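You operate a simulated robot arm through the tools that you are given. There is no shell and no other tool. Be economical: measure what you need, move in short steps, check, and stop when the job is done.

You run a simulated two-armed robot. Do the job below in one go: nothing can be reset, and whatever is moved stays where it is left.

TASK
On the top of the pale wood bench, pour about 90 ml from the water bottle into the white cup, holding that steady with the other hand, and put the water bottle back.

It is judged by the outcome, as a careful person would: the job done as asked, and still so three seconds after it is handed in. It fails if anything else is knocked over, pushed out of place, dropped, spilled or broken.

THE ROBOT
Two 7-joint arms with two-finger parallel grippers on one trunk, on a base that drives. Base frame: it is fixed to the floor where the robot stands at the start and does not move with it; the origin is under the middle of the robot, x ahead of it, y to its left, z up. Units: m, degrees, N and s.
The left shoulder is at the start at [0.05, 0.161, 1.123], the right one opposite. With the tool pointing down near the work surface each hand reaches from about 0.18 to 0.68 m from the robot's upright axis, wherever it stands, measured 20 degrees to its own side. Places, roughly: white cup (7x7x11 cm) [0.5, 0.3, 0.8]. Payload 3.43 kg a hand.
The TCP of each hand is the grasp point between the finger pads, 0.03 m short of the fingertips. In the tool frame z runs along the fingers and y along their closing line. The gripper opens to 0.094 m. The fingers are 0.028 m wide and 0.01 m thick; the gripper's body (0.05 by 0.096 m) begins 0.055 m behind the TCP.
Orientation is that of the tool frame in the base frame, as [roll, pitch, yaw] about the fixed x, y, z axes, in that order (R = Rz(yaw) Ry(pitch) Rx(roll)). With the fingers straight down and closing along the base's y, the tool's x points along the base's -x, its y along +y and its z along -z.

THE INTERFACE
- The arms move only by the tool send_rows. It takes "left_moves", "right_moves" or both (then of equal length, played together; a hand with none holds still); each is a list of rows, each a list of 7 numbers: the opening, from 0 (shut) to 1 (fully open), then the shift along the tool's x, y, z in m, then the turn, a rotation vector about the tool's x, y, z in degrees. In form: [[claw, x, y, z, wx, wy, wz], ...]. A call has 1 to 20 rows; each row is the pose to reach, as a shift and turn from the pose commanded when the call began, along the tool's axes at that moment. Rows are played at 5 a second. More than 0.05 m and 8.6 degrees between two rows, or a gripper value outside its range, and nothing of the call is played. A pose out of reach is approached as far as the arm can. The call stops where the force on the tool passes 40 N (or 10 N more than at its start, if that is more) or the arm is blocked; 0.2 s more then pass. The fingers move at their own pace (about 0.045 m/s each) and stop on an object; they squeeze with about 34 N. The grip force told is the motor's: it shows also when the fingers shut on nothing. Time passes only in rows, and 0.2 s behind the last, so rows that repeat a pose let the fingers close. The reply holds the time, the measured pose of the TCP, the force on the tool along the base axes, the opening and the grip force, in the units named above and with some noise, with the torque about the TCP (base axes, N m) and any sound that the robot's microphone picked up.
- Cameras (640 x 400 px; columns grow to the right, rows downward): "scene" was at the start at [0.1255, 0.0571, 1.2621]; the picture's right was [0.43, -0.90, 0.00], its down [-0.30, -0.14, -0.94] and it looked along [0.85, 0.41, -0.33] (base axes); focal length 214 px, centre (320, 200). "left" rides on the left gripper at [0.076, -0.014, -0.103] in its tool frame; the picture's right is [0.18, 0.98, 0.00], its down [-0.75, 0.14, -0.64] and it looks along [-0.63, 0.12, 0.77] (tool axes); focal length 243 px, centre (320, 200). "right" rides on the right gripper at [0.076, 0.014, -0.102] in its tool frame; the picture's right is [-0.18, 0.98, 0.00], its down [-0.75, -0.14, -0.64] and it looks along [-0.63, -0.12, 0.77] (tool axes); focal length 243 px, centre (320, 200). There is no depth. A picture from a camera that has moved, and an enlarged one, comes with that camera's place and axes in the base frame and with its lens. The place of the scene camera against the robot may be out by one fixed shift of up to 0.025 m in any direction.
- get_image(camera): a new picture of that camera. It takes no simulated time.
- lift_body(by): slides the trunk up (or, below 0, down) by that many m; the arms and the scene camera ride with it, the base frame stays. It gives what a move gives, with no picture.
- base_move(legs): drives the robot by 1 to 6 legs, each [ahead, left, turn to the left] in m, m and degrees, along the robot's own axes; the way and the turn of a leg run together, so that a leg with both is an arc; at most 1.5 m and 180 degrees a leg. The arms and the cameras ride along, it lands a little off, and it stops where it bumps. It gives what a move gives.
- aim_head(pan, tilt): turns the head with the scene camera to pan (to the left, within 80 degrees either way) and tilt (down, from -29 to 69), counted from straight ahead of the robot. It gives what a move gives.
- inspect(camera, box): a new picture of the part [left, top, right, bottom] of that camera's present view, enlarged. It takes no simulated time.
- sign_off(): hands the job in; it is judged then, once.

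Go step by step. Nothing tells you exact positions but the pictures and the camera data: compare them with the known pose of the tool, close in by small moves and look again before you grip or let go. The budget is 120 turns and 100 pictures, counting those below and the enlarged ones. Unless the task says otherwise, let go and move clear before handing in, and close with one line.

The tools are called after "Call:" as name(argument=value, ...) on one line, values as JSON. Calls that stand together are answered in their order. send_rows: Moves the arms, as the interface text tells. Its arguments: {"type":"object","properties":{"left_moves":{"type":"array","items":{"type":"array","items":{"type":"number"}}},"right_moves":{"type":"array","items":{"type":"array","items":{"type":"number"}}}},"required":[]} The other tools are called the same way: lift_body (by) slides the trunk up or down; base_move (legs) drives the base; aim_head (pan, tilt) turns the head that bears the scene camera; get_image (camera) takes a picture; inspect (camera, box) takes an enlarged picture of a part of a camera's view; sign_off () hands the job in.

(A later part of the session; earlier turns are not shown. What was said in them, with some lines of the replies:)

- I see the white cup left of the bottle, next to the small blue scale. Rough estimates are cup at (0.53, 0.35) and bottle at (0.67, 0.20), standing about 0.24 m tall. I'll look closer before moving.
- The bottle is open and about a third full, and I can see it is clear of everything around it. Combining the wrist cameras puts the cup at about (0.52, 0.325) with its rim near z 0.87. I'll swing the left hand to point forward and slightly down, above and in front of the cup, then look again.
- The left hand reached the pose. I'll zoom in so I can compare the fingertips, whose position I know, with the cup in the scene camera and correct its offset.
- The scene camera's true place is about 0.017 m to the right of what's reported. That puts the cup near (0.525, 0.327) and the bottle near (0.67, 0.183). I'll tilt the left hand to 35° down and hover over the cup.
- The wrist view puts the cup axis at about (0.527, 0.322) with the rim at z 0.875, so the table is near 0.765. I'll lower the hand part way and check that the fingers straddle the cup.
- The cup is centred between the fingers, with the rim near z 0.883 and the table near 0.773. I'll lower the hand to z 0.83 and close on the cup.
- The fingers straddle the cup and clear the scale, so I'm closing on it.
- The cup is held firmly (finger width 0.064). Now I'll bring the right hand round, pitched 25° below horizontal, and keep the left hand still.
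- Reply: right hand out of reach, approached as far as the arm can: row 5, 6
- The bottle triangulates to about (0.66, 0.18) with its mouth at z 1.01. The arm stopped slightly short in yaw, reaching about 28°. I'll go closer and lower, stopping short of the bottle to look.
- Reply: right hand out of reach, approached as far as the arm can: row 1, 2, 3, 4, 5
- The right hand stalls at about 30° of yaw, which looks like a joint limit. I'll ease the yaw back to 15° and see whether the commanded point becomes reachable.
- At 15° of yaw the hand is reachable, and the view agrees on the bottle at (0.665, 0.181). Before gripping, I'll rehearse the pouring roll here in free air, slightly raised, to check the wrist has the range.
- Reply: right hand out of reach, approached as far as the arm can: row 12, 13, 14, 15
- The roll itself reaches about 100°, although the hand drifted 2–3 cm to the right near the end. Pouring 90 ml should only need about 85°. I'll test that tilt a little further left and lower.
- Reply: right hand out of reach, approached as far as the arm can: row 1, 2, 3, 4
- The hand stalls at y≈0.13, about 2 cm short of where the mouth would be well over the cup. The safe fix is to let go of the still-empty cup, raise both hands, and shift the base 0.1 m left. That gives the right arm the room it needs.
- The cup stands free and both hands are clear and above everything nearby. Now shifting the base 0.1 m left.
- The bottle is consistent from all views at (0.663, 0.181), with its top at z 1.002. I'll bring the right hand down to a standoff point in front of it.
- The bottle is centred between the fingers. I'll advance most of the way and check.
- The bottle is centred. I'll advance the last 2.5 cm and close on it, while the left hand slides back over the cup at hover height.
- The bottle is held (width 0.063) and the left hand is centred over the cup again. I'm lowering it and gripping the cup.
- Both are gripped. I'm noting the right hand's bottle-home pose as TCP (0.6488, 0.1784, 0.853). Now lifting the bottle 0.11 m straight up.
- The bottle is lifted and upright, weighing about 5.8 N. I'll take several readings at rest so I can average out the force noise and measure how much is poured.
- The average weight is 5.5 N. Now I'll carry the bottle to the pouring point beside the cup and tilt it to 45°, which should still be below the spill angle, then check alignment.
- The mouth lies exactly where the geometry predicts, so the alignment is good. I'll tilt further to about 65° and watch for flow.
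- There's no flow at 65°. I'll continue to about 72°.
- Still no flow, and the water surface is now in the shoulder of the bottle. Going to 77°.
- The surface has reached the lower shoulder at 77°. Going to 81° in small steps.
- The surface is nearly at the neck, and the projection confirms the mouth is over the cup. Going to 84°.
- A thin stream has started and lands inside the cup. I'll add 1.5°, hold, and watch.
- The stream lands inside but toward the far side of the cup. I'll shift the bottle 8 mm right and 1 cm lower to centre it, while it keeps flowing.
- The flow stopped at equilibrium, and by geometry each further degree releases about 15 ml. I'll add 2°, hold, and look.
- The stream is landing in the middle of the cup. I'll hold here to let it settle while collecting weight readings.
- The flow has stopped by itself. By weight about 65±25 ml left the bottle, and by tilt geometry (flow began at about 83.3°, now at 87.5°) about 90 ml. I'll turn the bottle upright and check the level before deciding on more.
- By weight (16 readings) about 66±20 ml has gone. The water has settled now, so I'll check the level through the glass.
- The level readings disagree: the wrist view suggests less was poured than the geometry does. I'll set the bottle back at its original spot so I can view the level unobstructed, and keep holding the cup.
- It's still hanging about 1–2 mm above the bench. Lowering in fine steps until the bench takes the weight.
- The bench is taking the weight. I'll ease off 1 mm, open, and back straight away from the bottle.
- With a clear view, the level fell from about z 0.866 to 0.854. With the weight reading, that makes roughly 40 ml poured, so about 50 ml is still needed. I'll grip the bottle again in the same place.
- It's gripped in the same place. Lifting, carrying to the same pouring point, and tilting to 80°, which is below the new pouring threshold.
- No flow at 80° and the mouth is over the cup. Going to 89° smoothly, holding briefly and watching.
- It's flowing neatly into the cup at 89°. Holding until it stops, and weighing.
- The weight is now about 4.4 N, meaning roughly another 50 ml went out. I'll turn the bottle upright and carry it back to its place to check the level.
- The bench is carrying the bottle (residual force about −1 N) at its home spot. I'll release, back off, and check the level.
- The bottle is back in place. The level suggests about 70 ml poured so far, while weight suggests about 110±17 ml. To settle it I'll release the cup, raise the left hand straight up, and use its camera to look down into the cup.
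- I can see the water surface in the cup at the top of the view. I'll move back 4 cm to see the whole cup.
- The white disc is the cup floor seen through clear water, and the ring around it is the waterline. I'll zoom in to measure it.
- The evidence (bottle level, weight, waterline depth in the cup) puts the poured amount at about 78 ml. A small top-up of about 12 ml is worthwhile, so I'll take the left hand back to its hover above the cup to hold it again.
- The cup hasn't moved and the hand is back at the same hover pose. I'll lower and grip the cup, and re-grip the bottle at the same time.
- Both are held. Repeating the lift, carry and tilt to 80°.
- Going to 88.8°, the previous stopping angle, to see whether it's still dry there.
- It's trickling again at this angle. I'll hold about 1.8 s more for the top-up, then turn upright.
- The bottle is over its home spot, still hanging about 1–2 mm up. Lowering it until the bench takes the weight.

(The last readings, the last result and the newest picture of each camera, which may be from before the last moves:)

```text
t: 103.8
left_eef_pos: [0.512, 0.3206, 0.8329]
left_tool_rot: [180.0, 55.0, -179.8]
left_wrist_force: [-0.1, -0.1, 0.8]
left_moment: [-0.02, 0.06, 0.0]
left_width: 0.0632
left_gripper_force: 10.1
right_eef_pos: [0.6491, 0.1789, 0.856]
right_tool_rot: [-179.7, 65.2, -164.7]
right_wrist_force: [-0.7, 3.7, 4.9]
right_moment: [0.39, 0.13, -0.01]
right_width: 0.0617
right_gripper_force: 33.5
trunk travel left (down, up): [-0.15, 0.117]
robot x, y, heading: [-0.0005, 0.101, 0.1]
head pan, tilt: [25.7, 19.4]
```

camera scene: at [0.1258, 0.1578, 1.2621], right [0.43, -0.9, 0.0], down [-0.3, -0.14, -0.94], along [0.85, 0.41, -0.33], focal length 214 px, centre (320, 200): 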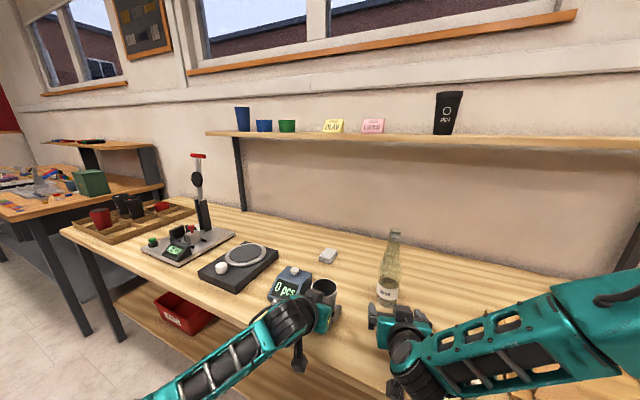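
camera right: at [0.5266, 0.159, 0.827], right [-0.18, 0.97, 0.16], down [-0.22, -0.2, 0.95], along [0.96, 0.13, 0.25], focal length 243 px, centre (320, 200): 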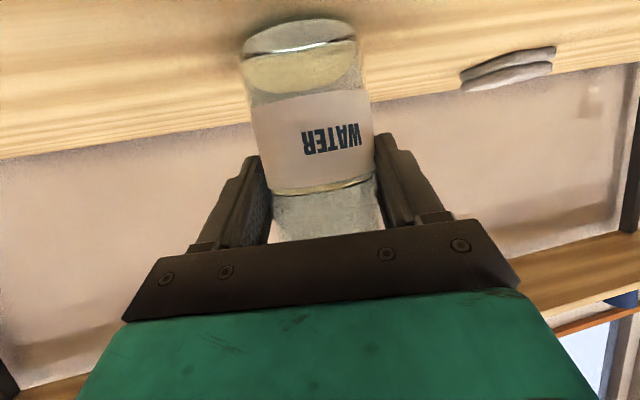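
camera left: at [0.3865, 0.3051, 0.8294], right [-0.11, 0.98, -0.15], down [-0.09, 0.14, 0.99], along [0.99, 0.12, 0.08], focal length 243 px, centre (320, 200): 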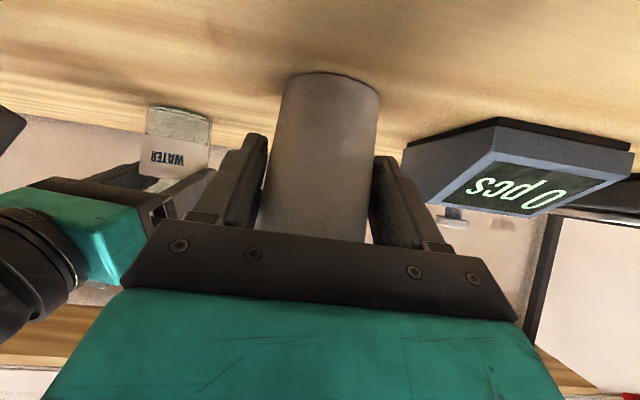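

It's resting on the bench. Easing off slightly, opening, and backing away, then checking both vessels.

Call:
send_rows(right_moves=[[0, -0.0005, 0, -0.0002, 0, 0, 0], [0.72, -0.0005, 0, -0.0002, 0, 0, 0], [0.8, -0.0005, 0, -0.0002, 0, 0, 0], [1, -0.0005, 0, -0.0002, 0, 0, 0], [1, -0.0005, 0, -0.0002, 0, 0, 0], [1, -0.0005, 0, -0.0002, 0, 0, 0], [1, 0.0095, 0, -0.02, 0, 0, 0], [1, 0.0189, 0, -0.04, 0, 0, 0], [1, 0.0285, 0, -0.06, 0, 0, 0], [1, 0.0475, 0, -0.0993, 0, 0, 0], [1, 0.0475, 0, -0.0993, 0, 0, 0], [1, 0.0475, 0, -0.0993, 0, 0, 0]])

Call:
inspect(camera="scene", box=[350, 225, 430, 315])

```text
t: 106.3
left_eef_pos: [0.5126, 0.3208, 0.8321]
left_tool_rot: [179.9, 55.0, -179.9]
left_wrist_force: [0.2, -0.3, -0.5]
left_moment: [-0.04, -0.02, -0.02]
left_width: 0.0632
left_gripper_force: 9.9
right_eef_pos: [0.5418, 0.1497, 0.8535]
right_tool_rot: [-179.7, 65.0, -164.7]
right_wrist_force: [-0.7, -0.3, 0.6]
right_moment: [0.01, -0.03, -0.02]
right_width: 0.0939
right_gripper_force: 0.0
trunk travel left (down, up): [-0.15, 0.117]
robot x, y, heading: [-0.0017, 0.1008, -0.1]
head pan, tilt: [25.7, 19.4]
```

```text
4.44 times, centred on (390, 270) of scene
camera zoom: at [0.1258, 0.1578, 1.2621], right [0.43, -0.9, 0.0], down [-0.3, -0.14, -0.94], along [0.85, 0.41, -0.33], focal length 953 px, centre (9, -111)
```

zoom: 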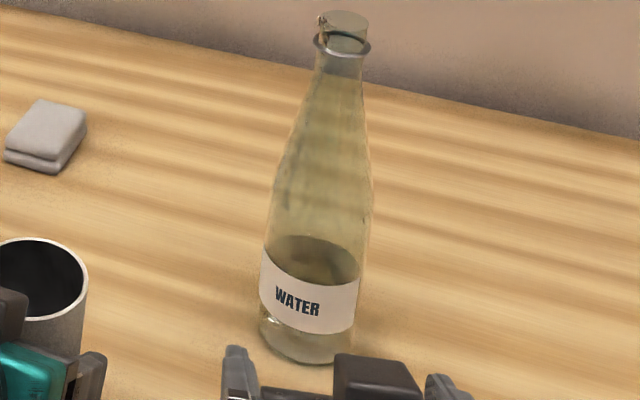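

The bottle stands back in its place with the level slightly lower again. My estimate is about 85–90 ml poured. Now I'll release the cup and lift the left hand straight up, then back the right hand off further.

Call:
send_rows(left_moves=[[0.8, 0, 0, 0, 0, 0, 0], [1, 0, 0, 0, 0, 0, 0], [1, 0, 0, 0, 0, 0, 0], [1, 0, 0, 0, 0, 0, 0], [1, 0, 0, 0, 0, 0, 0], [1, -0.0164, 0, -0.0115, 0, 0, 0], [1, -0.0328, 0, -0.023, 0, 0, 0], [1, -0.0492, 0, -0.0345, 0, 0, 0], [1, -0.0656, 0, -0.046, 0, 0, 0], [1, -0.082, 0, -0.0575, 0, 0, 0], [1, -0.098, 0, -0.069, 0, 0, 0], [1, -0.115, 0, -0.0805, 0, 0, 0], [1, -0.131, 0, -0.0918, 0, 0, 0], [1, -0.131, 0, -0.0918, 0, 0, 0]])

Call:
send_rows(left_moves=[[1, -0.0096, 0.002, 0.0087, 0, 7.86, 0], [1, -0.0155, 0.004, 0.012, 0, 15.7, 0], [1, -0.02, 0.006, 0.015, 0, 23.6, 0], [1, -0.0254, 0.008, 0.018, 0, 31.4, 0], [1, -0.032, 0.01, 0.021, 0, 39.3, 0], [1, -0.038, 0.0125, 0.025, 0, 47.1, 0], [1, -0.044, 0.0145, 0.0278, 0, 55, 0], [1, -0.044, 0.0145, 0.0278, 0, 55, 0]])

Call:
inspect(camera="left", box=[268, 2, 348, 97])

Call:
get_image(camera="scene")

```text
t: 109.3
left_eef_pos: [0.5125, 0.3203, 0.9919]
left_tool_rot: [-180.0, 55.1, -179.9]
left_wrist_force: [-0.7, 0.9, 1.3]
left_moment: [-0.03, 0.01, -0.01]
left_width: 0.0939
left_gripper_force: 0.0
right_eef_pos: [0.542, 0.1497, 0.8543]
right_tool_rot: [-179.6, 65.1, -164.6]
right_wrist_force: [0.9, -0.4, 0.5]
right_moment: [0.0, -0.01, -0.01]
right_width: 0.094
right_gripper_force: 0.1
trunk travel left (down, up): [-0.15, 0.117]
robot x, y, heading: [0.0014, 0.1, -0.0]
head pan, tilt: [25.7, 19.4]
```

```text
t: 111.2
left_eef_pos: [0.5605, 0.3365, 1.0113]
left_tool_rot: [-180.0, 0.0, -179.9]
left_wrist_force: [0.0, 0.2, 0.0]
left_moment: [0.0, 0.02, 0.02]
left_width: 0.0939
left_gripper_force: 0.0
right_eef_pos: [0.5415, 0.1512, 0.8538]
right_tool_rot: [-179.7, 65.1, -164.7]
right_wrist_force: [-0.5, 0.2, -1.1]
right_moment: [0.03, -0.04, 0.0]
right_width: 0.0942
right_gripper_force: 0.0
trunk travel left (down, up): [-0.15, 0.117]
robot x, y, heading: [0.0003, 0.0996, -0.2]
head pan, tilt: [25.7, 19.4]
```

```text
4.21 times, centred on (308, 50) of left
camera zoom: at [0.4856, 0.3204, 1.1153], right [-0.19, 0.98, 0.0], down [0.75, 0.14, 0.64], along [0.63, 0.12, -0.77], focal length 1022 px, centre (370, 834)
```

zoom: 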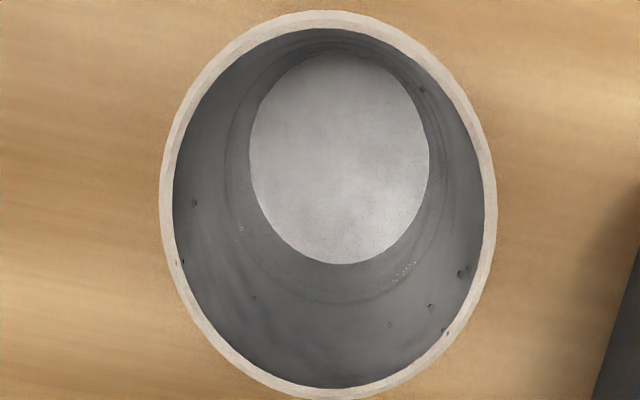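

```text
22 pictures are left
camera scene: at [0.1255, 0.1578, 1.2622], right [0.43, -0.9, 0.0], down [-0.3, -0.14, -0.94], along [0.85, 0.41, -0.33], focal length 214 px, centre (320, 200)
```

scene: 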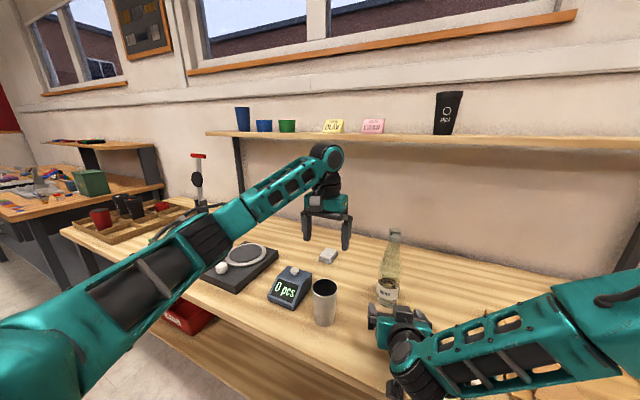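

The cup holds clear water with no spill on the bench, and the waterline agrees with roughly 85–90 ml. I'll raise both hands clear before handing in.

Call:
send_rows(left_moves=[[1, 0.01, 0, -0.025, 0, 0, 0], [1, 0.03, 0, -0.05, 0, 0, 0], [1, 0.06, 0, -0.08, 0, 0, 0], [1, 0.1, 0, -0.1, 0, 0, 0], [1, 0.1, 0, -0.1, 0, 0, 0]], right_moves=[[1, -0.02, 0, -0.02, 0, 0, 0], [1, -0.045, 0, -0.04, 0, 0, 0], [1, -0.07, 0, -0.06, 0, 0, 0], [1, -0.1, 0, -0.08, 0, 0, 0], [1, -0.1, 0, -0.08, 0, 0, 0]])

Call:
get_image(camera="scene")

Call:
inspect(camera="scene", box=[250, 215, 450, 340])

```text
t: 112.3
left_eef_pos: [0.4585, 0.3361, 1.1116]
left_tool_rot: [180.0, 0.0, -179.9]
left_wrist_force: [-0.4, -0.4, 0.0]
left_moment: [0.01, 0.02, -0.02]
left_width: 0.0938
left_gripper_force: 0.1
right_eef_pos: [0.5131, 0.1422, 0.9787]
right_tool_rot: [-179.6, 65.1, -164.6]
right_wrist_force: [-0.1, -0.5, 0.2]
right_moment: [0.02, 0.0, 0.05]
right_width: 0.0939
right_gripper_force: 0.2
trunk travel left (down, up): [-0.15, 0.117]
robot x, y, heading: [-0.0033, 0.0991, 0.1]
head pan, tilt: [25.7, 19.4]
```

```text
21 pictures are left
camera scene: at [0.1258, 0.1578, 1.2621], right [0.43, -0.9, 0.0], down [-0.3, -0.14, -0.94], along [0.85, 0.41, -0.33], focal length 214 px, centre (320, 200)
```

scene: 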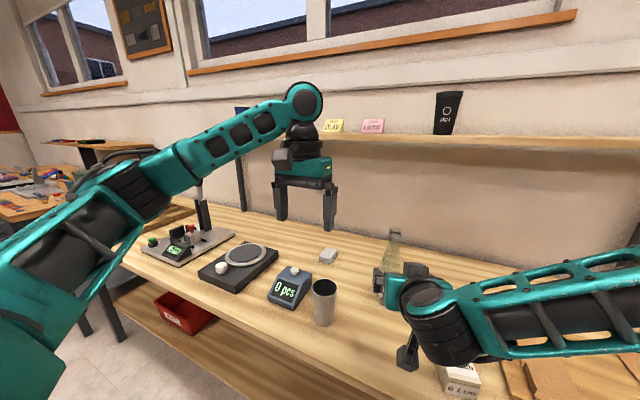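

```text
3.20 times, centred on (350, 278) of scene
camera zoom: at [0.1258, 0.1578, 1.2621], right [0.43, -0.9, 0.0], down [-0.3, -0.14, -0.94], along [0.85, 0.41, -0.33], focal length 686 px, centre (224, -48)
```

zoom: 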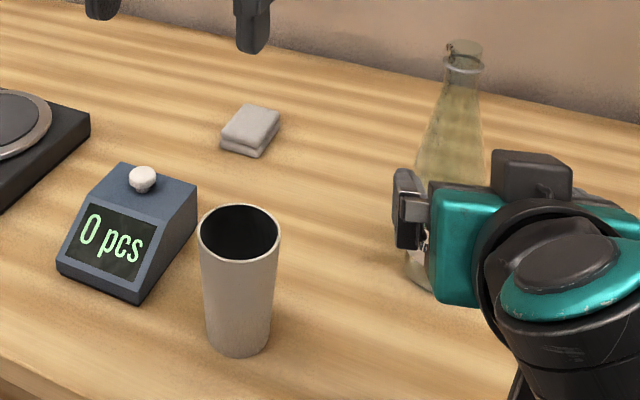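

The cup and bottle both stand upright in place, the bench is dry, nothing else has moved, and both hands are clear. Handing in.

Call:
sign_off()

```text
The job is handed in.
```

I poured roughly 85–90 ml of water into the white cup with the left hand holding it steady, and put the bottle back in its original spot. I saw no spills and nothing else moved. The amount is an estimate: bottle level and cup waterline suggested about 75–85 ml, and weighing somewhat more, about 110 ml before a small final top-up.
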